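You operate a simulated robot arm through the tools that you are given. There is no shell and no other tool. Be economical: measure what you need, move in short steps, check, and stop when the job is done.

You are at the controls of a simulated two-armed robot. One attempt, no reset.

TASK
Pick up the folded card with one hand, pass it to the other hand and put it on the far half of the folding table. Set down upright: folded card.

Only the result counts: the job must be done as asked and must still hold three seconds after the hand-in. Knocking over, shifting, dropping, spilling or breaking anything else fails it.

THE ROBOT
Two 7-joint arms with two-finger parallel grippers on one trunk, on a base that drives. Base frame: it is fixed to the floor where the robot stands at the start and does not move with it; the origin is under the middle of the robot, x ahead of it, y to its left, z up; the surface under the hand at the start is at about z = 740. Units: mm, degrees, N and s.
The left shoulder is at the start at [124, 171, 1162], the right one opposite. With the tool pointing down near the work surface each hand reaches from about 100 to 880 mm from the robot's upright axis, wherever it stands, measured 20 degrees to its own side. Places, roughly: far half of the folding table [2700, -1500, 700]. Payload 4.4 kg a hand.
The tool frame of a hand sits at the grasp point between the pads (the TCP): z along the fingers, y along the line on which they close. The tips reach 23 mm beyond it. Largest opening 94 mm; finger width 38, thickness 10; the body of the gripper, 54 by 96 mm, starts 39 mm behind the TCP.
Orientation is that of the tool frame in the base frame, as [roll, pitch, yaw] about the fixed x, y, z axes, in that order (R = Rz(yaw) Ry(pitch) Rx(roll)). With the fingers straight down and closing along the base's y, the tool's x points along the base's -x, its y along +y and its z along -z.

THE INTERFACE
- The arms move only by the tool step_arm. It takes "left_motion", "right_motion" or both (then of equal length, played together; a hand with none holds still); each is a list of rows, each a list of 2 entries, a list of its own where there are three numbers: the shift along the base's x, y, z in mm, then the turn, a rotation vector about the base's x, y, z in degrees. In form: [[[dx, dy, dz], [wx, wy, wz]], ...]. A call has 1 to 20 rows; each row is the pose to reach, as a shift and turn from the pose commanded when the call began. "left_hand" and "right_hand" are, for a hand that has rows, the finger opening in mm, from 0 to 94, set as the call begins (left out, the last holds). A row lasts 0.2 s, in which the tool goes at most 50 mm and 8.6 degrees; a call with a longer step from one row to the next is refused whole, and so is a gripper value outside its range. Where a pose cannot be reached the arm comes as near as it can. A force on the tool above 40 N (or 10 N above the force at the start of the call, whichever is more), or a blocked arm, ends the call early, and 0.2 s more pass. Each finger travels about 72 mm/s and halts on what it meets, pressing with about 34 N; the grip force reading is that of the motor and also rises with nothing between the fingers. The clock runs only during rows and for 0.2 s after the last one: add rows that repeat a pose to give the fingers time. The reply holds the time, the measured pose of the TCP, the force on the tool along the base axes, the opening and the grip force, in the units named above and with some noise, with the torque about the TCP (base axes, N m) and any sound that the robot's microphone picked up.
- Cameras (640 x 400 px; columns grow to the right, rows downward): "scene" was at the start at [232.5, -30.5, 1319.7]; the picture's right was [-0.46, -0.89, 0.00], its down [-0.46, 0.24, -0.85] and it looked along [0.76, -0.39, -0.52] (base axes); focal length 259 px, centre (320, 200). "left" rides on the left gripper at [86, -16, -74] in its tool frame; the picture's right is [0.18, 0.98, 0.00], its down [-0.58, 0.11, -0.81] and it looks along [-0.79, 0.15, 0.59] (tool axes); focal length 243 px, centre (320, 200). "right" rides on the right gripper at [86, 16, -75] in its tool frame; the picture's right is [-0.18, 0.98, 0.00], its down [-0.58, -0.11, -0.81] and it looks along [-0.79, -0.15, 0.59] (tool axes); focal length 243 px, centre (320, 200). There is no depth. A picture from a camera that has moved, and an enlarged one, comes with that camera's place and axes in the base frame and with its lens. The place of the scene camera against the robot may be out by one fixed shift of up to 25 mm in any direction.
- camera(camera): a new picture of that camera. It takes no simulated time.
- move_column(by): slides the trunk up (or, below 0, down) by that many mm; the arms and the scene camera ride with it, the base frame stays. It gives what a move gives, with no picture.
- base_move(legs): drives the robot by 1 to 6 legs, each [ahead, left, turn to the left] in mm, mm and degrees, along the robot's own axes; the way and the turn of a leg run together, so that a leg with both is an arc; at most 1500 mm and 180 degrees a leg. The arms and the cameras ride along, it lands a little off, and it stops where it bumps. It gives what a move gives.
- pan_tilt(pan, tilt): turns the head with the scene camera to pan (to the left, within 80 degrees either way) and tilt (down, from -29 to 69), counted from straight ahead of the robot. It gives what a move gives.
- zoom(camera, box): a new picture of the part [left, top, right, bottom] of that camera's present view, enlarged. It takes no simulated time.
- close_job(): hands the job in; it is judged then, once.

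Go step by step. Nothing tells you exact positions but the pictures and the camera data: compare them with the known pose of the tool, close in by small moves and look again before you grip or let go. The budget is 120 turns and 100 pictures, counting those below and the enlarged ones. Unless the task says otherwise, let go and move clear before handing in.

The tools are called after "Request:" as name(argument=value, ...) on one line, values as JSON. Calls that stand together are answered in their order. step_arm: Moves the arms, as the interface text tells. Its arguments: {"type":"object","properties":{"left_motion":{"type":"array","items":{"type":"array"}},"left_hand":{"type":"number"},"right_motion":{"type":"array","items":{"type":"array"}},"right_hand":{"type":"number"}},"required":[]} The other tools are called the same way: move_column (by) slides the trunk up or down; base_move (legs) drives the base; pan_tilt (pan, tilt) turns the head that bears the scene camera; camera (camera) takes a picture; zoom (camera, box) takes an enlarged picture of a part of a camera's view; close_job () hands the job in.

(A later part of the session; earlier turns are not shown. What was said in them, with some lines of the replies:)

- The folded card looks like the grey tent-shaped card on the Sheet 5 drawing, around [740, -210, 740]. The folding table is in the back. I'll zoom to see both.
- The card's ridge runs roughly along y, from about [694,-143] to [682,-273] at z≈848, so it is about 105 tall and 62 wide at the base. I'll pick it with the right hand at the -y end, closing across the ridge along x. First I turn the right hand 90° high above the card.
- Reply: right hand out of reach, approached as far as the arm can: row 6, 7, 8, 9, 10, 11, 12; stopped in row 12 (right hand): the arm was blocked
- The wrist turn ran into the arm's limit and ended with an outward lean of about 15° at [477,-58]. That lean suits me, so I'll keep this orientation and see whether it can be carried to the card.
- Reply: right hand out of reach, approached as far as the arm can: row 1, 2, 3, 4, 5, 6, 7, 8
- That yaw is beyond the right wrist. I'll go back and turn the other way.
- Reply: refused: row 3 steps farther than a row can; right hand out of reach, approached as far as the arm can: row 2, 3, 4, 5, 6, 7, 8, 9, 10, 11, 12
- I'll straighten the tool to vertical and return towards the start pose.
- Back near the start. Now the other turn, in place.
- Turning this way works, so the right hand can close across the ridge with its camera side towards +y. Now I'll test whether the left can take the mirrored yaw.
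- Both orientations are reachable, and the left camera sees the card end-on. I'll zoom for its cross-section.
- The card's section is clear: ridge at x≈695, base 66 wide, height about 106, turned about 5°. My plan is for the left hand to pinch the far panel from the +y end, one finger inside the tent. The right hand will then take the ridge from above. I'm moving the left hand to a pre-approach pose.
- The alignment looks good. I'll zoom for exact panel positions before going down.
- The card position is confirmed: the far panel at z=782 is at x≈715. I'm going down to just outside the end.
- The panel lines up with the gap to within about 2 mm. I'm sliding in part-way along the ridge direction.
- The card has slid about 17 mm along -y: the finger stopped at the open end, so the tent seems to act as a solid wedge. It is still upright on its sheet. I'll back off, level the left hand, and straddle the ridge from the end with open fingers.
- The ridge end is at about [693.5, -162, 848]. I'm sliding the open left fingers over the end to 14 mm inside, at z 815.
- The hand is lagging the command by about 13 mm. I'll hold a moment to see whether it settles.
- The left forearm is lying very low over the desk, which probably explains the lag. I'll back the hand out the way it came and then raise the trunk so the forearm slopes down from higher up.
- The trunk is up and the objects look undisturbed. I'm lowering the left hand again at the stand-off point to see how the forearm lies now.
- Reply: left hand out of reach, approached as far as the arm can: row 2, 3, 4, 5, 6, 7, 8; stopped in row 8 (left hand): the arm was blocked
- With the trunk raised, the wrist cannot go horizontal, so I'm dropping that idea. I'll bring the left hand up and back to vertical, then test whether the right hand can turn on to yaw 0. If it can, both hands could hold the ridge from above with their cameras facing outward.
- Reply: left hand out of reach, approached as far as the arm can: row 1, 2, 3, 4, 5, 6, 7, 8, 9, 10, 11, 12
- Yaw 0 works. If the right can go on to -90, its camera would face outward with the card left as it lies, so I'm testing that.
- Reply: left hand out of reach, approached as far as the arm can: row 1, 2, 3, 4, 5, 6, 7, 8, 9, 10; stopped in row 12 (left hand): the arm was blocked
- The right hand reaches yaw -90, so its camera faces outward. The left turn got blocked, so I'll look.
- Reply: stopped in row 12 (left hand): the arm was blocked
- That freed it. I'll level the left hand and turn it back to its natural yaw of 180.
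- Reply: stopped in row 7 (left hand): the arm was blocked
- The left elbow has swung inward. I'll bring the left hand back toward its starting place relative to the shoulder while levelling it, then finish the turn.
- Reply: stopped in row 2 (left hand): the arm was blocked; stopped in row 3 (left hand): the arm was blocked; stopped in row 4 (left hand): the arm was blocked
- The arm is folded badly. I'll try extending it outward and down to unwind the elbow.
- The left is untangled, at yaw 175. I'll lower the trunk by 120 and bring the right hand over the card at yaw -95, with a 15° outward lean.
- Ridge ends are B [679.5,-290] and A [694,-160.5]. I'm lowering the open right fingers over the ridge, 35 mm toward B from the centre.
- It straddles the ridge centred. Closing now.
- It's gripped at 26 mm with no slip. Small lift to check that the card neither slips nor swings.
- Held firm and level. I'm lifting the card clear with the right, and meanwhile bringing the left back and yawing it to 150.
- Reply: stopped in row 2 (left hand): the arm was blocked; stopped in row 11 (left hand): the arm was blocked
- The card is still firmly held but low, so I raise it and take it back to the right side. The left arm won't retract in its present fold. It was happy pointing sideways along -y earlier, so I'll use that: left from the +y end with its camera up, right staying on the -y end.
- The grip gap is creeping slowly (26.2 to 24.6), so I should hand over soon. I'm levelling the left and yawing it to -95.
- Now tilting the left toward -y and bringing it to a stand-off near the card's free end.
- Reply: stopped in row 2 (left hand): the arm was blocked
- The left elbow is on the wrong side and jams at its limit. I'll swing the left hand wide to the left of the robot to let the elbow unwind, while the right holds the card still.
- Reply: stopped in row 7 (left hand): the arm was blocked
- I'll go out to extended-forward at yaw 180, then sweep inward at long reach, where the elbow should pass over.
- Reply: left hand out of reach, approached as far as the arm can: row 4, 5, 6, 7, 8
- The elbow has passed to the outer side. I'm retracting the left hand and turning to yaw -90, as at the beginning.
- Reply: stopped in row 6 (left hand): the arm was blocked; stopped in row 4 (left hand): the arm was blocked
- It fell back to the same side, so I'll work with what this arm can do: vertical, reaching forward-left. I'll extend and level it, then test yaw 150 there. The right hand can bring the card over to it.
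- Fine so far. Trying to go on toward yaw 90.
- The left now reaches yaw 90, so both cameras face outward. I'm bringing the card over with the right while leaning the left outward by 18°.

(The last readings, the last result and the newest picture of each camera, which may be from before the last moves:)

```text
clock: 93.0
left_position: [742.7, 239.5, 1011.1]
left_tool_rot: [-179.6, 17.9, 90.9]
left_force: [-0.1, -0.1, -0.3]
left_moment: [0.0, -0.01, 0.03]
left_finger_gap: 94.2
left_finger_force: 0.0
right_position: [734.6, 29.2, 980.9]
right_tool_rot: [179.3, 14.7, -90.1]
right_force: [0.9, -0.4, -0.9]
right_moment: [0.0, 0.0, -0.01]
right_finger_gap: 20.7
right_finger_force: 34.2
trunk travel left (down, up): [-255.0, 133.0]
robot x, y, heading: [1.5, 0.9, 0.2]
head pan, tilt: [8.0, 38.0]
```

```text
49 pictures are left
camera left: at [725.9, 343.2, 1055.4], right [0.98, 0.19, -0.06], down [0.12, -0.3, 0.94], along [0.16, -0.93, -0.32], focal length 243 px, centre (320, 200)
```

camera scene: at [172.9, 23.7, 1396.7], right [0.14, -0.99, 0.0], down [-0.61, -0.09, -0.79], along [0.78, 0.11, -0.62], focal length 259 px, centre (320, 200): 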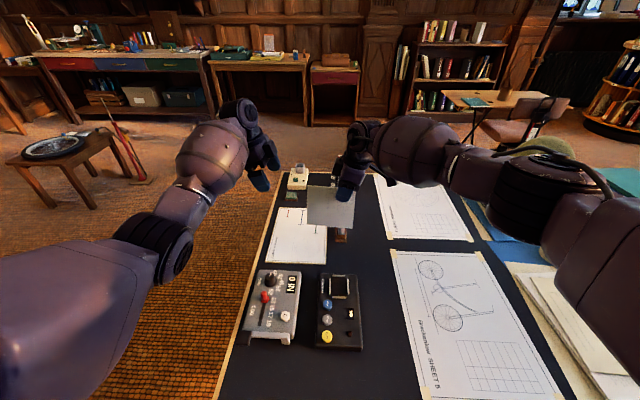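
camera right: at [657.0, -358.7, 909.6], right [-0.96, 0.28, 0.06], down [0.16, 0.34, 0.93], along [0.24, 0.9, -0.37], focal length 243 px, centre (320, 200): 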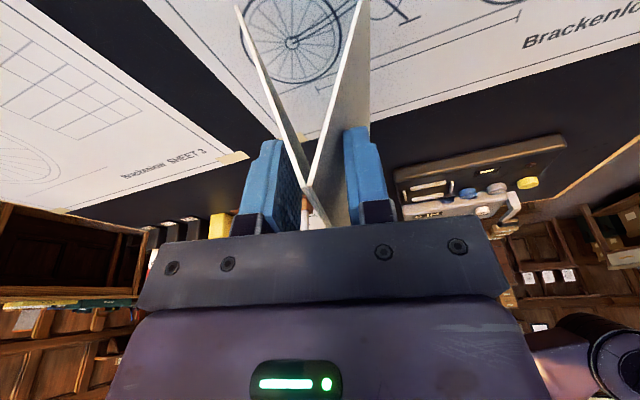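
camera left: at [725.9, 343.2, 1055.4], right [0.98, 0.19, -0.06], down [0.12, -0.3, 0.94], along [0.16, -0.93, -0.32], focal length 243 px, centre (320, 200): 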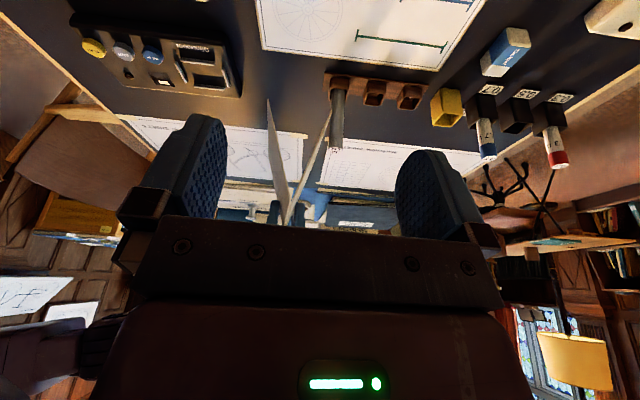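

Request:
zoom(camera="left", box=[230, 80, 370, 230])

Request:
zoom(camera="scene", box=[230, 90, 430, 250])

```text
2.67 times, centred on (300, 155) of left
camera zoom: at [725.9, 343.2, 1055.4], right [0.98, 0.19, -0.06], down [0.12, -0.3, 0.94], along [0.16, -0.93, -0.32], focal length 647 px, centre (373, 320)
```

zoom: 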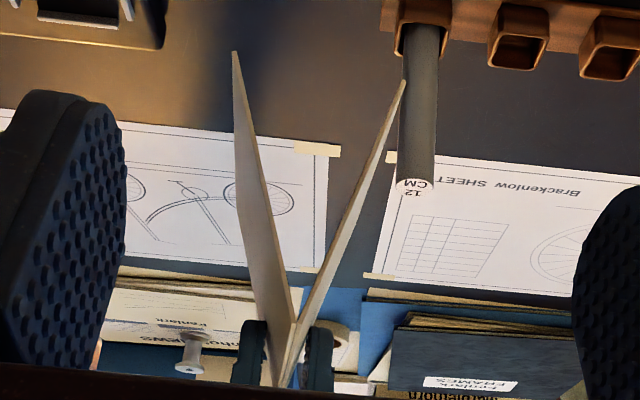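

```text
2.50 times, centred on (330, 170) of scene
camera zoom: at [172.9, 23.7, 1396.7], right [0.14, -0.99, 0.0], down [-0.61, -0.09, -0.79], along [0.78, 0.11, -0.62], focal length 647 px, centre (295, 275)
```

zoom: 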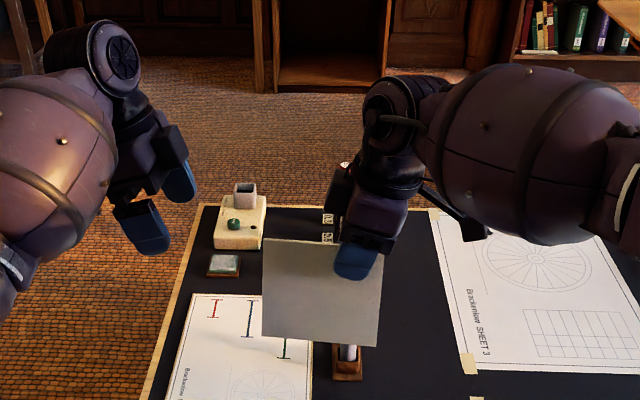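

The A end is at about [734.6, 131.6] with the ridge at z≈987. I'm moving the left in over the ridge, open, to 30 mm inside the end.

Request:
step_arm(left_motion=[[[-4, -30, 0], [0, 0, 0]], [[-7.5, -60, 0], [0, 0, 0]], [[-7.5, -90, -5], [0, 0, 0]], [[-7.5, -115, -20], [0, 0, 0]], [[-7.5, -130, -35], [0, 0, 0]], [[-7.5, -137, -46], [0, 0, 0]], [[-7.5, -137, -46], [0, 0, 0]]])

Request:
camera(camera="left")

Request:
zoom(camera="scene", box=[230, 90, 430, 250])

```text
clock: 94.6
left_position: [736.4, 99.6, 965.6]
left_tool_rot: [-179.5, 18.0, 90.9]
left_force: [-0.2, 0.5, 0.1]
left_moment: [0.0, 0.02, 0.01]
left_finger_gap: 94.0
left_finger_force: 0.1
right_position: [735.0, 30.1, 980.7]
right_tool_rot: [179.3, 14.5, -90.1]
right_force: [0.6, -1.0, -0.1]
right_moment: [-0.02, 0.03, -0.01]
right_finger_gap: 20.3
right_finger_force: 34.0
trunk travel left (down, up): [-255.0, 133.0]
robot x, y, heading: [0.5, 1.7, 0.2]
head pan, tilt: [8.0, 38.0]
```

```text
46 pictures are left
camera left: at [719.7, 204.8, 1009.4], right [0.98, 0.19, -0.06], down [0.12, -0.3, 0.94], along [0.16, -0.93, -0.32], focal length 243 px, centre (320, 200)
```

left: 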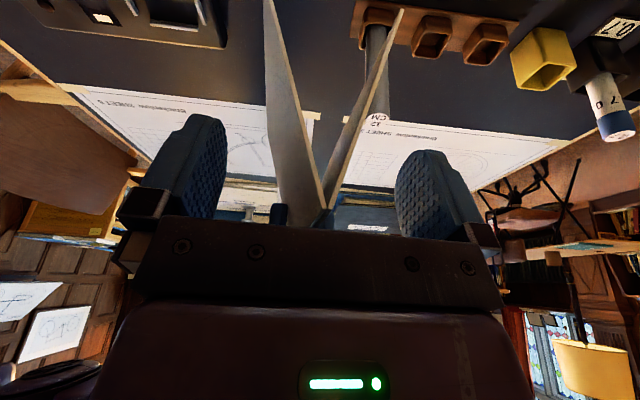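

```text
2.50 times, centred on (330, 170) of scene
camera zoom: at [172.8, 23.6, 1396.8], right [0.14, -0.99, 0.0], down [-0.61, -0.09, -0.79], along [0.78, 0.11, -0.62], focal length 647 px, centre (295, 275)
```

zoom: 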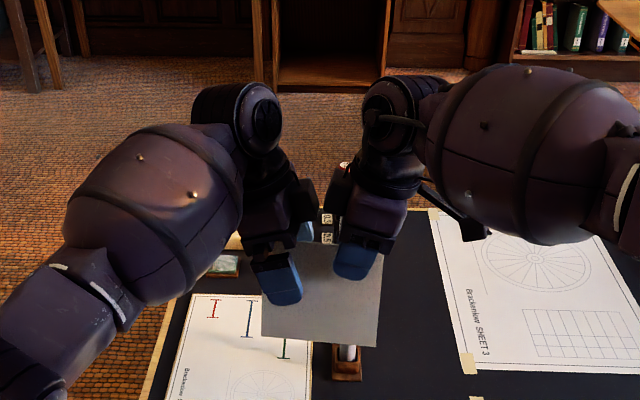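

Well placed. Closing the left.

Request:
step_arm(left_motion=[[[0, 0, 0], [0, 0, 0]], [[0, 0, 0], [0, 0, 0]], [[0, 0, 0], [0, 0, 0]], [[0, 0, 0], [0, 0, 0]], [[0, 0, 0], [0, 0, 0]]], left_hand=0)

Request:
zoom(camera="scene", box=[230, 90, 430, 250])

```text
clock: 95.8
left_position: [737.0, 101.2, 965.5]
left_tool_rot: [-179.5, 17.9, 90.9]
left_force: [-1.0, 0.4, -1.9]
left_moment: [0.1, 0.02, -0.07]
left_finger_gap: 29.6
left_finger_force: 34.2
right_position: [734.9, 29.1, 979.2]
right_tool_rot: [179.4, 14.6, -90.1]
right_force: [1.6, -0.3, 1.7]
right_moment: [0.02, -0.07, -0.02]
right_finger_gap: 20.1
right_finger_force: 34.4
trunk travel left (down, up): [-255.0, 133.0]
robot x, y, heading: [-1.0, 1.2, 0.2]
head pan, tilt: [8.0, 38.0]
```

```text
2.50 times, centred on (330, 170) of scene
camera zoom: at [172.9, 23.6, 1396.8], right [0.14, -0.99, 0.0], down [-0.61, -0.09, -0.79], along [0.78, 0.11, -0.62], focal length 647 px, centre (295, 275)
```

zoom: 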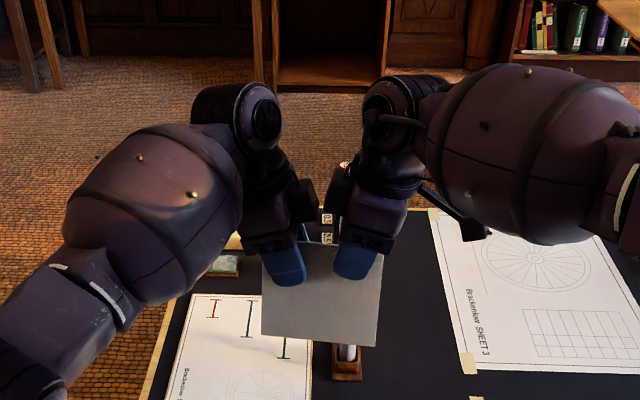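

Both hands hold it; left gap is 29.6. Opening the right and moving it up and away to the right.

Request:
step_arm(right_motion=[[[0, 0, 0], [0, 0, 0]], [[0, 0, 0], [0, 0, 0]], [[0, 0, 0], [0, 0, 0]], [[0, -8, 25], [0, 0, 0]], [[0, -20, 55], [0, 0, 0]], [[0, -50, 80], [0, 0, 0]], [[-10, -90, 90], [0, 0, 0]], [[-20, -130, 90], [0, 0, 0]], [[-30, -175, 90], [0, 0, 0]], [[-40, -220, 90], [0, 0, 0]], [[-40, -260, 90], [0, 0, 0]]], right_hand=80)

Request:
camera(camera="scene")

Request:
camera(camera="left")

```text
clock: 98.2
left_position: [736.3, 99.8, 965.3]
left_tool_rot: [-179.5, 17.7, 90.8]
left_force: [-0.9, 0.2, 0.5]
left_moment: [0.01, 0.01, -0.01]
left_finger_gap: 29.2
left_finger_force: 33.6
right_position: [694.0, -230.7, 1073.7]
right_tool_rot: [179.4, 14.6, -90.1]
right_force: [-0.5, 0.2, -0.5]
right_moment: [0.01, 0.02, -0.02]
right_finger_gap: 80.2
right_finger_force: 0.1
trunk travel left (down, up): [-255.0, 133.0]
robot x, y, heading: [0.4, 3.0, 0.3]
head pan, tilt: [8.0, 38.0]
```

```text
43 pictures are left
camera scene: at [172.7, 22.8, 1396.8], right [0.14, -0.99, 0.0], down [-0.61, -0.09, -0.79], along [0.78, 0.11, -0.62], focal length 259 px, centre (320, 200)
```

scene: 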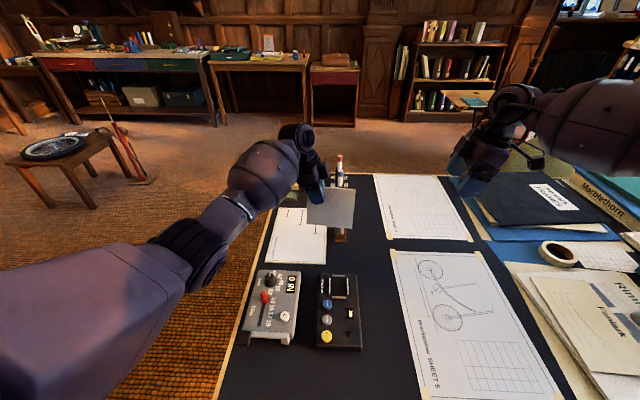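

```text
42 pictures are left
camera left: at [719.6, 204.4, 1009.8], right [0.98, 0.19, -0.06], down [0.12, -0.31, 0.94], along [0.16, -0.93, -0.32], focal length 243 px, centre (320, 200)
```

left: 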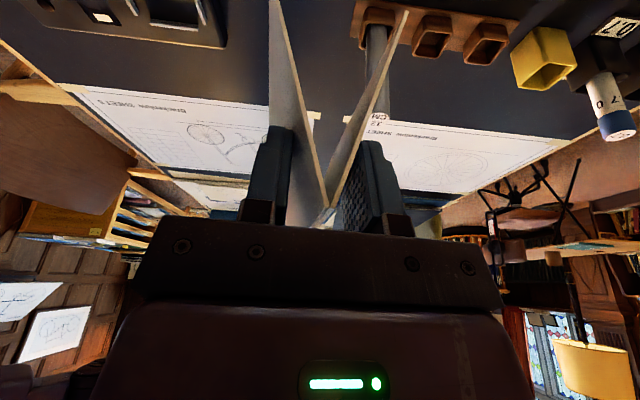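

The left hand alone holds the card, level. Next I raise everything by 100, back off slightly and strafe left past the desk corner.

Request:
move_column(by=100)

Request:
base_move(legs=[[-100, 0, 0], [0, 850, 0]])

Request:
pan_tilt(pan=-25, tilt=25)

Request:
camera(camera="scene")

```text
clock: 99.5
left_position: [735.6, 100.9, 1066.2]
left_tool_rot: [-179.4, 17.9, 90.9]
left_force: [0.2, -0.2, -1.0]
left_moment: [-0.04, -0.02, 0.02]
left_finger_gap: 28.8
left_finger_force: 33.8
right_position: [695.0, -229.4, 1169.5]
right_tool_rot: [179.4, 14.7, -90.2]
right_force: [-0.2, 0.0, 0.1]
right_moment: [0.04, -0.01, 0.0]
right_finger_gap: 79.6
right_finger_force: 0.1
trunk travel left (down, up): [-355.0, 33.0]
robot x, y, heading: [-1.1, 1.2, 0.4]
head pan, tilt: [8.0, 38.0]
```

```text
clock: 108.1
left_position: [633.6, 952.8, 1065.6]
left_tool_rot: [-179.5, 17.9, 90.9]
left_force: [-0.2, 0.1, 0.5]
left_moment: [0.04, -0.04, -0.01]
left_finger_gap: 27.6
left_finger_force: 33.7
right_position: [595.3, 621.8, 1170.6]
right_tool_rot: [179.3, 14.7, -90.1]
right_force: [0.1, -0.5, 0.4]
right_moment: [-0.02, 0.0, -0.05]
right_finger_gap: 79.9
right_finger_force: 0.1
trunk travel left (down, up): [-355.0, 33.0]
robot x, y, heading: [-103.7, 849.4, 0.3]
head pan, tilt: [8.0, 38.0]
```

```text
clock: 109.1
left_position: [632.7, 951.3, 1064.8]
left_tool_rot: [-179.6, 17.9, 90.7]
left_force: [-0.3, 0.9, -0.1]
left_moment: [0.0, -0.04, 0.02]
left_finger_gap: 27.4
left_finger_force: 33.5
right_position: [592.8, 621.1, 1170.8]
right_tool_rot: [179.4, 14.6, -90.2]
right_force: [0.0, 0.2, 0.5]
right_moment: [0.01, 0.0, 0.02]
right_finger_gap: 80.0
right_finger_force: 0.1
trunk travel left (down, up): [-355.0, 33.0]
robot x, y, heading: [-100.0, 853.0, 0.1]
head pan, tilt: [-25.0, 25.0]
```

```text
41 pictures are left
camera scene: at [38.2, 823.7, 1520.9], right [-0.42, -0.91, 0.0], down [-0.38, 0.18, -0.91], along [0.82, -0.38, -0.42], focal length 259 px, centre (320, 200)
```

scene: 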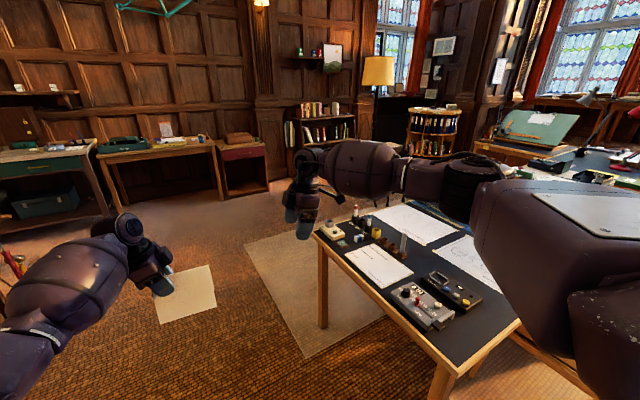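

The floor ahead is clear, so I'll drive forward past the desk and turn right to face the folding table.

Request:
base_move(legs=[[1500, 0, 0], [400, 0, -60]])

Request:
pan_tilt(pan=0, tilt=28)

Request:
camera(camera="scene")

```text
clock: 119.2
left_position: [2194.0, 73.6, 1066.1]
left_tool_rot: [-179.5, 17.7, 30.5]
left_force: [0.2, -0.8, -0.2]
left_moment: [0.01, -0.02, -0.02]
left_finger_gap: 25.5
left_finger_force: 34.0
right_position: [1886.7, -56.2, 1171.0]
right_tool_rot: [179.4, 14.6, -150.5]
right_force: [1.1, -0.2, 0.7]
right_moment: [0.02, 0.02, -0.01]
right_finger_gap: 80.0
right_finger_force: 0.0
trunk travel left (down, up): [-355.0, 33.0]
robot x, y, heading: [1743.8, 664.8, -60.4]
head pan, tilt: [-25.0, 25.0]
```

```text
clock: 120.1
left_position: [2193.7, 73.8, 1064.3]
left_tool_rot: [-179.6, 18.0, 30.4]
left_force: [0.7, 0.4, -0.7]
left_moment: [-0.03, -0.01, 0.02]
left_finger_gap: 25.1
left_finger_force: 34.3
right_position: [1886.4, -55.7, 1170.4]
right_tool_rot: [179.5, 14.5, -150.5]
right_force: [-0.6, 0.4, 0.5]
right_moment: [0.02, 0.0, -0.04]
right_finger_gap: 80.2
right_finger_force: 0.1
trunk travel left (down, up): [-355.0, 33.0]
robot x, y, heading: [1743.4, 662.9, -60.4]
head pan, tilt: [0.0, 28.0]
```

```text
40 pictures are left
camera scene: at [1817.1, 546.1, 1516.1], right [-0.87, -0.5, 0.0], down [-0.23, 0.41, -0.88], along [0.44, -0.77, -0.47], focal length 259 px, centre (320, 200)
```

scene: 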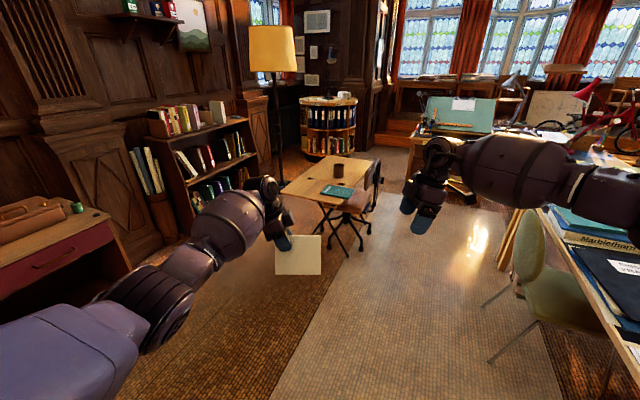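

Request:
zoom(camera="scene", box=[260, 130, 420, 260])

```text
3.08 times, centred on (340, 195) of scene
camera zoom: at [1817.1, 546.1, 1516.1], right [-0.87, -0.5, 0.0], down [-0.23, 0.41, -0.88], along [0.44, -0.77, -0.47], focal length 796 px, centre (258, 215)
```

zoom: 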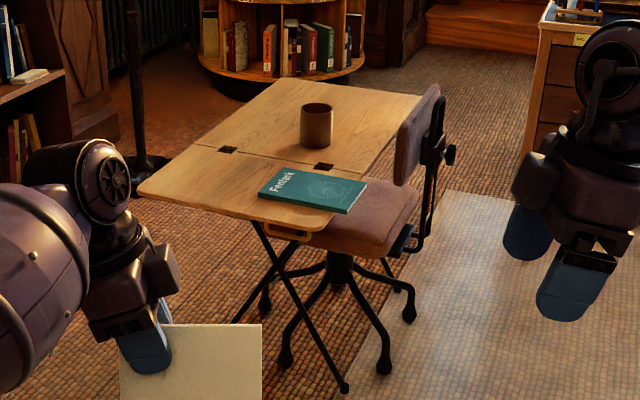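

The table's far leaf has only the mug near the hinge, about [2640,-1200]. The chair is tucked at the robot-side edge, so I'd approach the corner diagonally. Before that, here in free space, I'll test lowering the left arm 220 mm by itself (forearm staying high) and retract the right hand.

Request:
step_arm(left_motion=[[[0, 0, -25], [0, 0, 0]], [[0, 0, -50], [0, 0, 0]], [[0, 0, -75], [0, 0, 0]], [[0, 0, -100], [0, 0, 0]], [[0, 0, -125], [0, 0, 0]], [[0, 0, -150], [0, 0, 0]], [[0, 0, -175], [0, 0, 0]], [[0, 0, -200], [0, 0, 0]], [[0, 0, -220], [0, 0, 0]], [[0, 0, -220], [0, 0, 0]]], right_motion=[[[-15, 15, 0], [0, 0, 0]], [[-30, 30, 0], [0, 0, 0]], [[-45, 45, 0], [0, 0, 0]], [[-60, 60, 0], [0, 0, 0]], [[-75, 75, 0], [0, 0, 0]], [[-90, 90, 0], [0, 0, 0]], [[-105, 105, 0], [0, 0, 0]], [[-120, 120, 0], [0, 0, 0]], [[-135, 150, 0], [0, 0, 0]], [[-135, 150, 0], [0, 0, 0]]])

Request:
camera(camera="scene")

```text
clock: 122.3
left_position: [2177.3, 104.0, 868.3]
left_tool_rot: [-179.5, 17.9, 30.3]
left_force: [-0.8, 0.4, -1.2]
left_moment: [0.01, 0.02, 0.01]
left_finger_gap: 25.1
left_finger_force: 34.2
left hand out of reach, approached as far as the arm can: row 6, 7, 8, 9, 10
right_position: [1752.5, 94.1, 1171.6]
right_tool_rot: [179.4, 14.6, -150.6]
right_force: [0.2, 0.3, 0.5]
right_moment: [-0.01, 0.05, 0.03]
right_finger_gap: 79.7
right_finger_force: 0.0
trunk travel left (down, up): [-355.0, 33.0]
robot x, y, heading: [1744.0, 662.7, -60.2]
head pan, tilt: [0.0, 28.0]
```

```text
38 pictures are left
camera scene: at [1817.8, 545.8, 1516.0], right [-0.87, -0.5, 0.0], down [-0.23, 0.41, -0.88], along [0.44, -0.77, -0.47], focal length 259 px, centre (320, 200)
```

scene: 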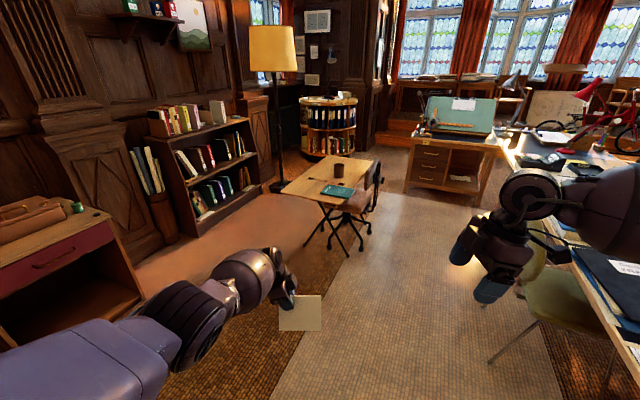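

The arm alone brings the hand down to z 868 at 700 ahead, with the forearm sloping from above; the trunk can do the rest. I raise it again for driving and go most of the way.

Request:
step_arm(left_motion=[[[0, 0, 30], [0, 0, 0]], [[0, 0, 60], [0, 0, 0]], [[0, 0, 90], [0, 0, 0]], [[0, 0, 120], [0, 0, 0]], [[0, 0, 150], [0, 0, 0]], [[0, 0, 180], [0, 0, 0]], [[0, 0, 180], [0, 0, 0]]])

Request:
base_move(legs=[[1250, -490, 0], [0, 0, 30]])

Request:
pan_tilt(pan=-10, tilt=42)

Request:
camera(camera="scene")

```text
clock: 123.9
left_position: [2177.9, 103.9, 1048.5]
left_tool_rot: [-179.4, 17.8, 30.4]
left_force: [0.4, 0.1, -1.1]
left_moment: [-0.01, 0.0, 0.0]
left_finger_gap: 24.7
left_finger_force: 34.3
right_position: [1753.1, 93.7, 1171.6]
right_tool_rot: [179.4, 14.6, -150.5]
right_force: [-0.2, -0.2, 0.3]
right_moment: [0.02, 0.01, 0.04]
right_finger_gap: 80.0
right_finger_force: 0.2
trunk travel left (down, up): [-355.0, 33.0]
robot x, y, heading: [1742.6, 661.4, -60.3]
head pan, tilt: [0.0, 28.0]
```

```text
clock: 132.2
left_position: [2576.5, -949.4, 1047.9]
left_tool_rot: [-179.5, 17.8, 59.7]
left_force: [0.0, -0.4, 0.3]
left_moment: [0.03, -0.02, -0.02]
left_finger_gap: 23.2
left_finger_force: 34.4
right_position: [2208.5, -1165.3, 1172.1]
right_tool_rot: [179.3, 14.6, -121.4]
right_force: [-0.3, 0.3, 0.7]
right_moment: [0.03, 0.06, -0.01]
right_finger_gap: 79.9
right_finger_force: 0.0
trunk travel left (down, up): [-355.0, 33.0]
robot x, y, heading: [1924.1, -669.4, -31.1]
head pan, tilt: [0.0, 28.0]
```

```text
clock: 132.9
left_position: [2576.3, -949.4, 1048.9]
left_tool_rot: [-179.5, 17.9, 59.6]
left_force: [-0.9, 0.0, 0.6]
left_moment: [0.0, -0.01, 0.01]
left_finger_gap: 22.9
left_finger_force: 34.2
right_position: [2209.9, -1166.2, 1172.4]
right_tool_rot: [179.4, 14.7, -121.5]
right_force: [-0.4, 0.3, -1.0]
right_moment: [-0.01, -0.02, 0.0]
right_finger_gap: 80.3
right_finger_force: 0.0
trunk travel left (down, up): [-355.0, 33.0]
robot x, y, heading: [1928.8, -672.6, -31.1]
head pan, tilt: [-10.0, 42.0]
```

```text
37 pictures are left
camera scene: at [2036.8, -745.7, 1494.7], right [-0.66, -0.75, 0.0], down [-0.5, 0.44, -0.74], along [0.56, -0.49, -0.67], focal length 259 px, centre (320, 200)
```

scene: 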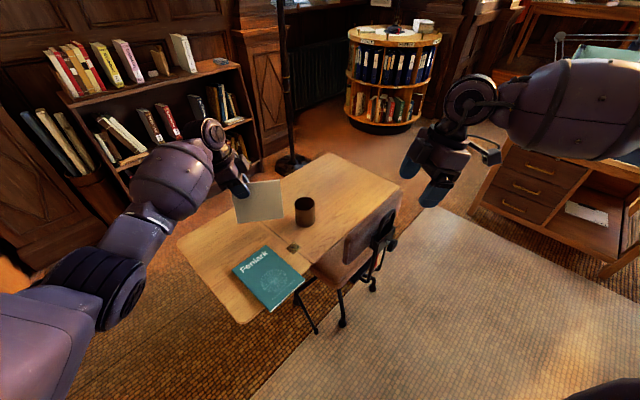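

I have a clear view: the table spans x 2460–2940 and y -770 to -1625. The mug is at [2639,-1190] and the chair back at about [2430,-1366]. I aim to put the card centre near [2680,-1450], so I sidestep right first, then go part of the way ahead and check base clearance.

Request:
base_move(legs=[[0, -340, 0], [180, 0, 0]])

Request:
pan_tilt(pan=-10, tilt=66)

Request:
camera(camera="scene")

```text
clock: 135.2
left_position: [2482.4, -1106.5, 1048.0]
left_tool_rot: [-179.3, 17.6, 59.7]
left_force: [0.0, -0.3, -0.1]
left_moment: [0.08, -0.04, -0.01]
left_finger_gap: 22.8
left_finger_force: 34.3
right_position: [2114.6, -1323.7, 1171.1]
right_tool_rot: [179.5, 14.9, -121.3]
right_force: [-0.2, -0.1, 0.2]
right_moment: [0.04, -0.02, -0.04]
right_finger_gap: 80.2
right_finger_force: 0.1
trunk travel left (down, up): [-355.0, 33.0]
robot x, y, heading: [1831.0, -829.2, -31.3]
head pan, tilt: [-10.0, 42.0]
stopped in leg 1: the robot was blocked; the commanded pose is now the measured one
```

```text
clock: 136.1
left_position: [2483.7, -1104.1, 1046.8]
left_tool_rot: [-179.4, 17.8, 59.8]
left_force: [-0.5, -0.2, 0.8]
left_moment: [0.01, 0.02, -0.05]
left_finger_gap: 22.3
left_finger_force: 34.1
right_position: [2115.4, -1320.7, 1172.2]
right_tool_rot: [179.5, 14.7, -121.2]
right_force: [0.2, 0.1, 0.4]
right_moment: [-0.04, -0.04, -0.03]
right_finger_gap: 80.0
right_finger_force: 0.1
trunk travel left (down, up): [-355.0, 33.0]
robot x, y, heading: [1831.7, -829.6, -31.2]
head pan, tilt: [-10.0, 66.0]
```

```text
36 pictures are left
camera scene: at [1924.6, -885.4, 1464.3], right [-0.66, -0.75, 0.0], down [-0.69, 0.6, -0.41], along [0.31, -0.27, -0.91], focal length 259 px, centre (320, 200)
```

scene: 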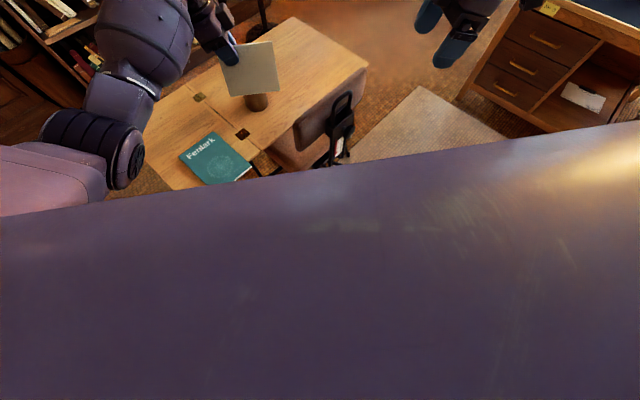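

It was blocked while sidestepping, probably near the green chair. I'll look to the right before moving.

Request:
pan_tilt(pan=-75, tilt=45)

Request:
camera(camera="scene")

```text
clock: 137.4
left_position: [2484.5, -1103.9, 1047.6]
left_tool_rot: [-179.4, 17.7, 59.8]
left_force: [-0.3, 0.3, 0.1]
left_moment: [0.02, -0.06, -0.02]
left_finger_gap: 22.1
left_finger_force: 33.4
right_position: [2115.9, -1319.9, 1172.4]
right_tool_rot: [179.5, 14.7, -121.3]
right_force: [-0.2, 0.1, -0.7]
right_moment: [0.0, 0.01, -0.01]
right_finger_gap: 79.8
right_finger_force: 0.1
trunk travel left (down, up): [-355.0, 33.0]
robot x, y, heading: [1832.6, -831.2, -31.0]
head pan, tilt: [-75.0, 45.0]
```

```text
35 pictures are left
camera scene: at [1857.4, -924.2, 1490.3], right [-0.96, 0.28, 0.0], down [0.19, 0.68, -0.71], along [-0.19, -0.68, -0.71], focal length 259 px, centre (320, 200)
```

scene: 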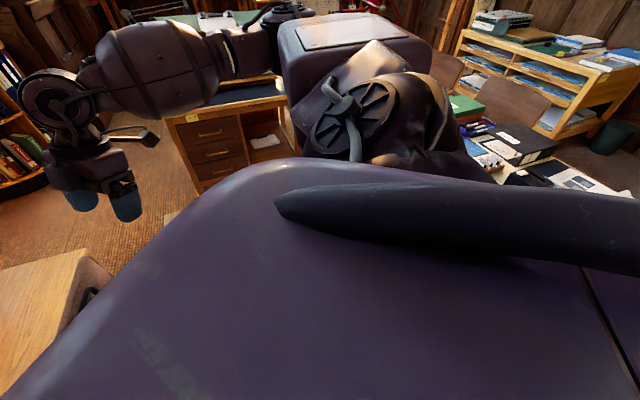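

I can't see the base from here. I'll avoid the sidestep and go ahead on a line midway between the table corner and the chair, then turn the last bit.

Request:
base_move(legs=[[150, 0, 0]])

Request:
pan_tilt(pan=-80, tilt=25)

Request:
camera(camera="scene")

```text
clock: 138.8
left_position: [2612.8, -1180.7, 1046.8]
left_tool_rot: [-179.3, 17.9, 59.7]
left_force: [0.0, -0.3, -0.5]
left_moment: [0.0, 0.01, -0.03]
left_finger_gap: 22.0
left_finger_force: 33.8
right_position: [2245.0, -1398.2, 1172.4]
right_tool_rot: [179.4, 14.8, -121.3]
right_force: [-0.3, -0.5, -0.7]
right_moment: [0.04, 0.01, 0.0]
right_finger_gap: 80.1
right_finger_force: 0.0
trunk travel left (down, up): [-355.0, 33.0]
robot x, y, heading: [1959.0, -906.4, -31.2]
head pan, tilt: [-75.0, 45.0]
```

```text
clock: 139.6
left_position: [2612.2, -1180.5, 1047.9]
left_tool_rot: [-179.4, 17.7, 59.8]
left_force: [-0.6, 0.1, 0.3]
left_moment: [0.02, 0.03, 0.01]
left_finger_gap: 21.9
left_finger_force: 34.2
right_position: [2243.3, -1397.6, 1172.0]
right_tool_rot: [179.5, 14.7, -121.2]
right_force: [0.8, 0.1, -1.2]
right_moment: [0.0, 0.04, 0.02]
right_finger_gap: 80.1
right_finger_force: 0.0
trunk travel left (down, up): [-355.0, 33.0]
robot x, y, heading: [1957.3, -905.4, -31.2]
head pan, tilt: [-80.0, 25.0]
```

```text
34 pictures are left
camera scene: at [1974.8, -1009.2, 1520.8], right [-0.93, 0.36, 0.0], down [0.15, 0.4, -0.91], along [-0.33, -0.85, -0.42], focal length 259 px, centre (320, 200)
```

scene: 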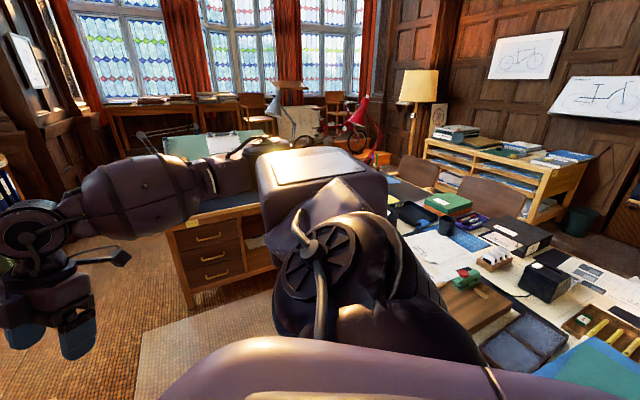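

Request:
base_move(legs=[[164, -20, 0], [0, 0, -12]])

Request:
pan_tilt(pan=5, tilt=45)

Request:
camera(camera="scene")

Request:
camera(camera="left")

```text
clock: 141.8
left_position: [2668.8, -1407.8, 1048.2]
left_tool_rot: [-179.4, 17.8, 47.9]
left_force: [-0.3, 0.1, -0.5]
left_moment: [0.01, -0.05, 0.01]
left_finger_gap: 21.3
left_finger_force: 33.9
right_position: [2263.2, -1544.4, 1172.4]
right_tool_rot: [179.4, 14.7, -133.1]
right_force: [0.8, 1.3, -0.5]
right_moment: [0.03, 0.0, 0.01]
right_finger_gap: 79.9
right_finger_force: 0.0
trunk travel left (down, up): [-355.0, 33.0]
robot x, y, heading: [2087.8, -1004.1, -42.9]
head pan, tilt: [-80.0, 25.0]
```

```text
clock: 143.4
left_position: [2670.0, -1407.2, 1049.0]
left_tool_rot: [-179.4, 17.8, 48.1]
left_force: [0.9, -0.2, -1.3]
left_moment: [0.03, 0.02, -0.03]
left_finger_gap: 21.0
left_finger_force: 34.2
right_position: [2263.5, -1543.9, 1173.6]
right_tool_rot: [179.5, 14.8, -133.1]
right_force: [-0.3, 0.1, 0.1]
right_moment: [0.0, 0.01, 0.06]
right_finger_gap: 79.9
right_finger_force: 0.2
trunk travel left (down, up): [-355.0, 33.0]
robot x, y, heading: [2085.4, -1002.4, -42.9]
head pan, tilt: [5.0, 45.0]
```

```text
33 pictures are left
camera scene: at [2192.2, -1081.5, 1490.3], right [-0.61, -0.79, 0.0], down [-0.56, 0.43, -0.71], along [0.56, -0.43, -0.71], focal length 259 px, centre (320, 200)
```

scene: 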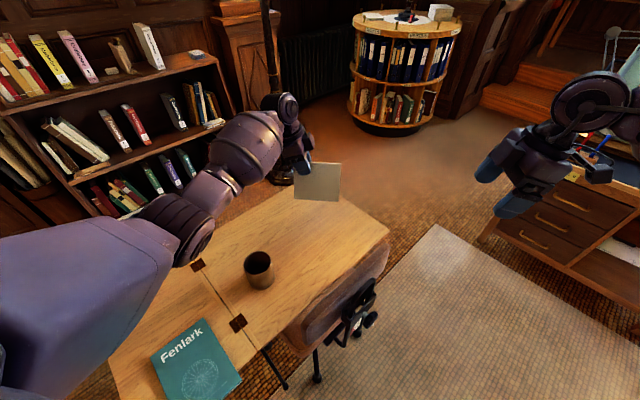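

```text
32 pictures are left
camera left: at [2728.4, -1319.2, 1091.8], right [0.85, -0.53, -0.07], down [-0.12, -0.31, 0.94], along [-0.52, -0.79, -0.32], focal length 243 px, centre (320, 200)
```

left: 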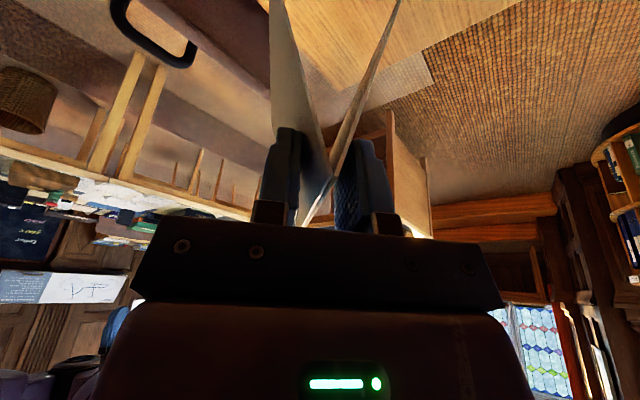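

I'm positioned: the card centre is above about [2645,-1433], well onto the far leaf and clear of the mug. Lowering the trunk 120 first, then the arm part-way.

Request:
move_column(by=-120)

Request:
step_arm(left_motion=[[[0, 0, -25], [0, 0, 0]], [[0, 0, -50], [0, 0, 0]], [[0, 0, -75], [0, 0, 0]], [[0, 0, -95], [0, 0, 0]], [[0, 0, -95], [0, 0, 0]]])

Request:
camera(camera="scene")

Request:
camera(camera="left")

```text
clock: 144.9
left_position: [2668.8, -1407.4, 929.6]
left_tool_rot: [-179.5, 17.8, 48.0]
left_force: [0.6, 0.4, 0.1]
left_moment: [0.01, -0.06, 0.0]
left_finger_gap: 20.7
left_finger_force: 34.2
right_position: [2263.5, -1544.4, 1053.6]
right_tool_rot: [179.6, 14.8, -133.0]
right_force: [-0.3, 1.0, 0.5]
right_moment: [-0.01, 0.01, 0.06]
right_finger_gap: 80.0
right_finger_force: 0.1
trunk travel left (down, up): [-235.0, 153.0]
robot x, y, heading: [2089.6, -1007.1, -42.8]
head pan, tilt: [5.0, 45.0]
```

```text
clock: 146.1
left_position: [2668.8, -1407.8, 832.6]
left_tool_rot: [-179.4, 17.8, 47.9]
left_force: [-0.1, -0.1, 0.7]
left_moment: [0.01, -0.02, -0.02]
left_finger_gap: 20.6
left_finger_force: 34.1
right_position: [2263.8, -1544.2, 1051.6]
right_tool_rot: [179.5, 14.7, -133.0]
right_force: [-0.1, -0.7, 1.1]
right_moment: [0.01, 0.03, -0.01]
right_finger_gap: 80.0
right_finger_force: 0.0
trunk travel left (down, up): [-235.0, 153.0]
robot x, y, heading: [2088.1, -1002.8, -43.2]
head pan, tilt: [5.0, 45.0]
```

```text
31 pictures are left
camera scene: at [2224.8, -1111.7, 1365.3], right [-0.61, -0.79, 0.0], down [-0.56, 0.43, -0.71], along [0.56, -0.43, -0.71], focal length 259 px, centre (320, 200)
```

scene: 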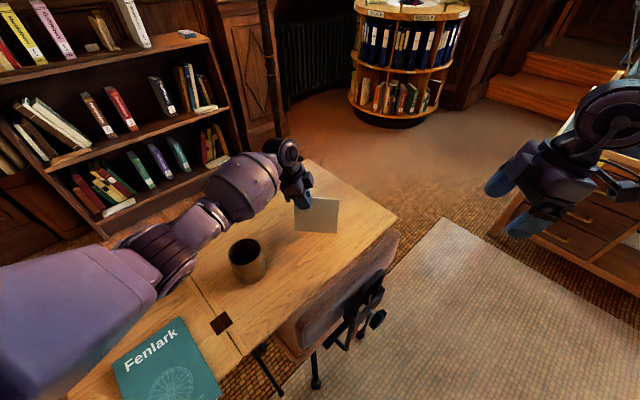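

```text
30 pictures are left
camera left: at [2727.7, -1319.4, 876.6], right [0.85, -0.53, -0.07], down [-0.12, -0.31, 0.94], along [-0.52, -0.79, -0.32], focal length 243 px, centre (320, 200)
```

left: 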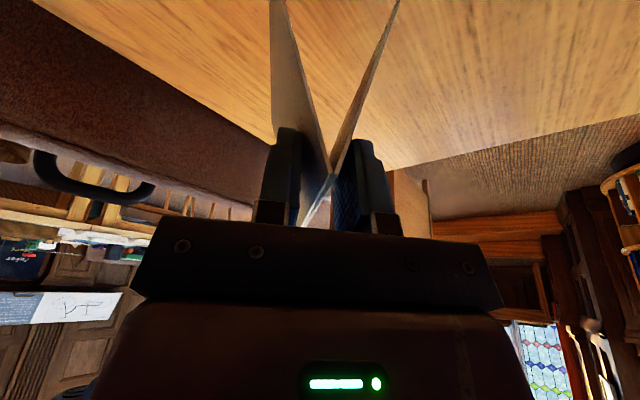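

Request:
step_arm(left_motion=[[[0, 0, -8], [0, 0, 0]], [[0, 0, -16], [0, 0, 0]], [[0, 0, -24], [0, 0, 0]], [[0, 0, -24], [0, 0, 0]]])

Request:
zoom(camera="scene", box=[260, 160, 380, 250])

```text
clock: 147.1
left_position: [2666.8, -1407.0, 808.3]
left_tool_rot: [-179.5, 17.9, 47.9]
left_force: [-0.9, -0.3, 0.1]
left_moment: [0.01, -0.02, 0.04]
left_finger_gap: 20.4
left_finger_force: 34.1
right_position: [2264.0, -1544.0, 1052.5]
right_tool_rot: [179.5, 14.8, -133.1]
right_force: [0.0, -0.4, 0.0]
right_moment: [-0.06, 0.0, -0.01]
right_finger_gap: 80.0
right_finger_force: 0.1
trunk travel left (down, up): [-235.0, 153.0]
robot x, y, heading: [2084.4, -1004.8, -42.9]
head pan, tilt: [5.0, 45.0]
```

```text
4.44 times, centred on (320, 205) of scene
camera zoom: at [2224.8, -1111.7, 1365.3], right [-0.61, -0.79, 0.0], down [-0.56, 0.43, -0.71], along [0.56, -0.43, -0.71], focal length 1150 px, centre (320, 178)
```

zoom: 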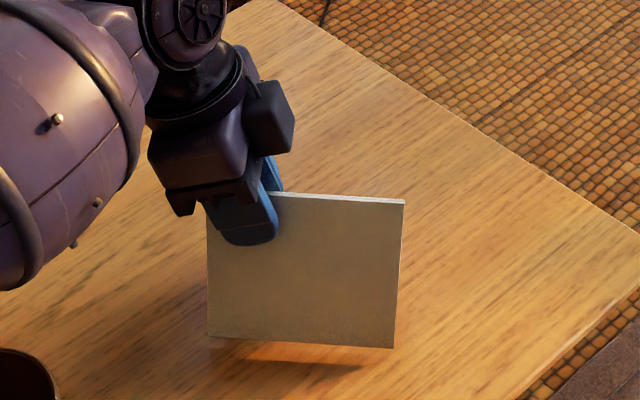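

Request:
step_arm(left_motion=[[[0, 0, -3], [0, 0, 0]], [[0, 0, -6], [0, 0, 0]], [[0, 0, -8], [0, 0, 0]], [[0, 0, -8], [0, 0, 0]]])

Request:
zoom(camera="scene", box=[260, 160, 380, 250])

```text
clock: 148.1
left_position: [2669.4, -1407.0, 802.4]
left_tool_rot: [-179.6, 17.8, 47.9]
left_force: [-0.4, 5.2, 13.4]
left_moment: [-0.12, 0.02, 0.01]
left_finger_gap: 20.1
left_finger_force: 34.2
right_position: [2263.0, -1543.8, 1053.9]
right_tool_rot: [179.6, 14.7, -133.0]
right_force: [0.7, 0.1, 0.3]
right_moment: [-0.02, -0.03, 0.02]
right_finger_gap: 80.1
right_finger_force: 0.1
trunk travel left (down, up): [-235.0, 153.0]
robot x, y, heading: [2086.5, -1003.8, -42.9]
head pan, tilt: [5.0, 45.0]
```

```text
4.44 times, centred on (320, 205) of scene
camera zoom: at [2223.7, -1110.5, 1365.7], right [-0.61, -0.79, 0.0], down [-0.56, 0.43, -0.71], along [0.56, -0.43, -0.71], focal length 1150 px, centre (320, 178)
```

zoom: 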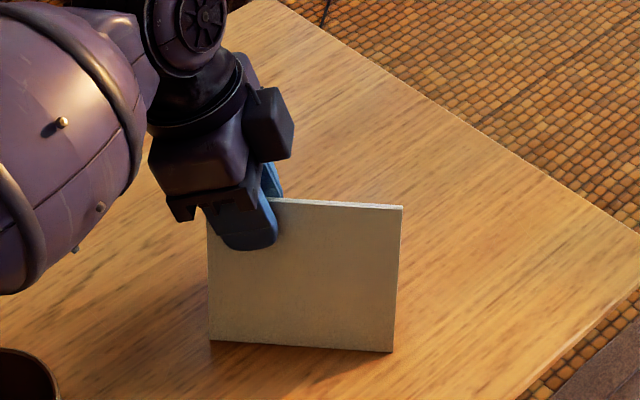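

The card is on the table (13 N reaction) and level. Opening the left fingers in place.

Request:
step_arm(left_motion=[[[0, 0, 1], [0, 0, 0]], [[0, 0, 2], [0, 0, 0]], [[0, 0, 2], [0, 0, 0]], [[0, 0, 2], [0, 0, 0]]], left_hand=80)

Request:
zoom(camera="scene", box=[260, 160, 380, 250])

Request:
camera(camera="left")

```text
clock: 149.1
left_position: [2668.9, -1406.8, 803.1]
left_tool_rot: [-179.5, 17.8, 48.0]
left_force: [0.1, -0.3, 0.0]
left_moment: [-0.03, 0.02, -0.02]
left_finger_gap: 80.0
left_finger_force: 0.1
right_position: [2263.9, -1544.1, 1053.7]
right_tool_rot: [179.5, 14.7, -133.0]
right_force: [0.5, -0.3, -1.1]
right_moment: [-0.03, 0.04, 0.01]
right_finger_gap: 79.9
right_finger_force: 0.0
trunk travel left (down, up): [-235.0, 153.0]
robot x, y, heading: [2088.8, -1008.5, -42.9]
head pan, tilt: [5.0, 45.0]
```

```text
4.44 times, centred on (320, 205) of scene
camera zoom: at [2224.9, -1111.8, 1365.3], right [-0.61, -0.79, 0.0], down [-0.56, 0.43, -0.71], along [0.56, -0.43, -0.71], focal length 1150 px, centre (320, 178)
```

zoom: 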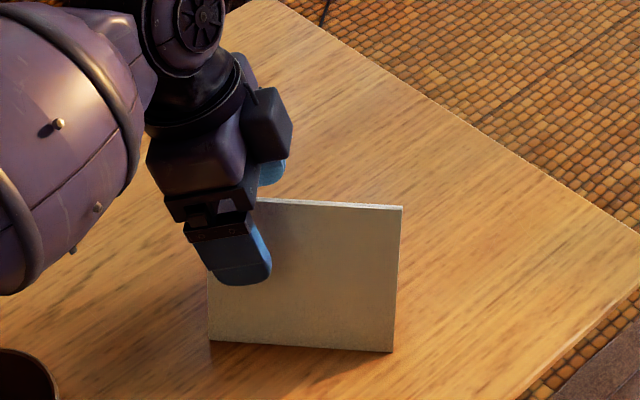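

```text
26 pictures are left
camera left: at [2728.7, -1318.5, 846.6], right [0.85, -0.53, -0.07], down [-0.12, -0.31, 0.94], along [-0.52, -0.79, -0.32], focal length 243 px, centre (320, 200)
```

left: 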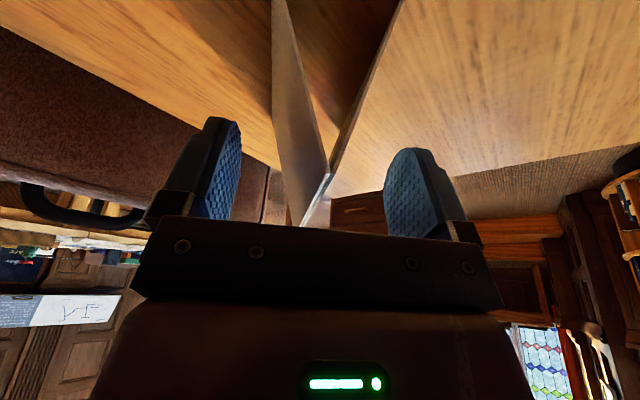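

Released, and the card stands upright. Lifting the left hand straight up, clear of it.

Request:
step_arm(left_motion=[[[0, 0, 20], [0, 0, 0]], [[0, 0, 45], [0, 0, 0]], [[0, 0, 75], [0, 0, 0]], [[0, 0, 105], [0, 0, 0]], [[0, 0, 125], [0, 0, 0]], [[0, 0, 125], [0, 0, 0]]])

Request:
move_column(by=100)

Request:
camera(camera="scene")

Request:
zoom(camera="scene", box=[240, 150, 400, 270])

```text
clock: 150.5
left_position: [2670.7, -1408.5, 926.8]
left_tool_rot: [-179.4, 17.7, 47.9]
left_force: [0.3, 0.1, -0.5]
left_moment: [0.01, 0.0, 0.02]
left_finger_gap: 80.2
left_finger_force: 0.1
right_position: [2263.4, -1545.0, 1051.9]
right_tool_rot: [179.5, 14.7, -133.3]
right_force: [-0.6, -0.2, 0.3]
right_moment: [0.0, 0.0, 0.05]
right_finger_gap: 80.1
right_finger_force: 0.0
trunk travel left (down, up): [-235.0, 153.0]
robot x, y, heading: [2088.3, -1003.3, -43.0]
head pan, tilt: [5.0, 45.0]
```

```text
clock: 151.8
left_position: [2669.0, -1408.0, 1027.1]
left_tool_rot: [-179.3, 17.8, 48.0]
left_force: [0.2, 0.2, 0.4]
left_moment: [-0.01, -0.01, 0.01]
left_finger_gap: 80.3
left_finger_force: 0.0
right_position: [2264.3, -1544.8, 1152.5]
right_tool_rot: [179.4, 14.7, -133.1]
right_force: [0.2, -0.7, -0.1]
right_moment: [0.01, 0.01, -0.01]
right_finger_gap: 79.8
right_finger_force: 0.0
trunk travel left (down, up): [-335.0, 53.0]
robot x, y, heading: [2086.6, -1005.7, -42.9]
head pan, tilt: [5.0, 45.0]
```

```text
25 pictures are left
camera scene: at [2193.5, -1082.7, 1469.9], right [-0.61, -0.79, 0.0], down [-0.56, 0.43, -0.71], along [0.56, -0.43, -0.71], focal length 259 px, centre (320, 200)
```

scene: 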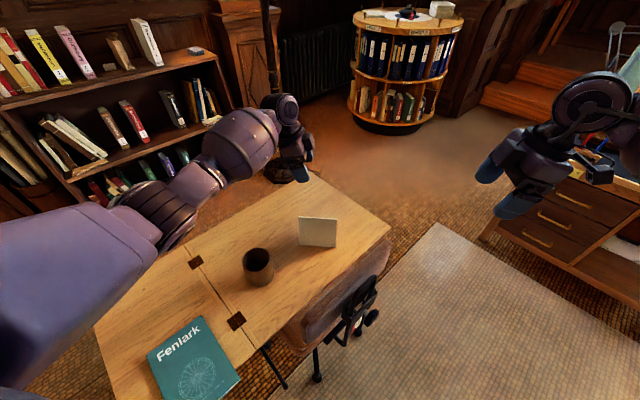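

```text
3.33 times, centred on (320, 210) of scene
camera zoom: at [2193.5, -1082.7, 1469.9], right [-0.61, -0.79, 0.0], down [-0.56, 0.43, -0.71], along [0.56, -0.43, -0.71], focal length 862 px, centre (320, 167)
```

zoom: 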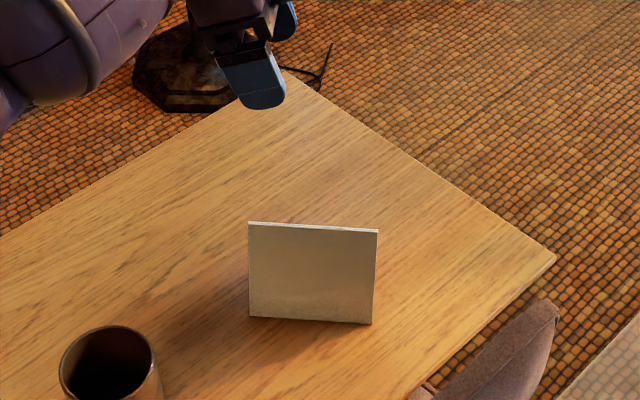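

The card stands upright on the far half, and both hands are clear of it. Handing in.

Request:
close_job()

```text
The job is handed in.
```

The folded card was picked up with the right hand, passed to the left and set down upright on the far half of the folding table. The job is handed in, but no verdict has come back yet.

One doubt: during the drive the base was blocked once while sidestepping, probably by the green chair. I couldn't see whether that chair moved.
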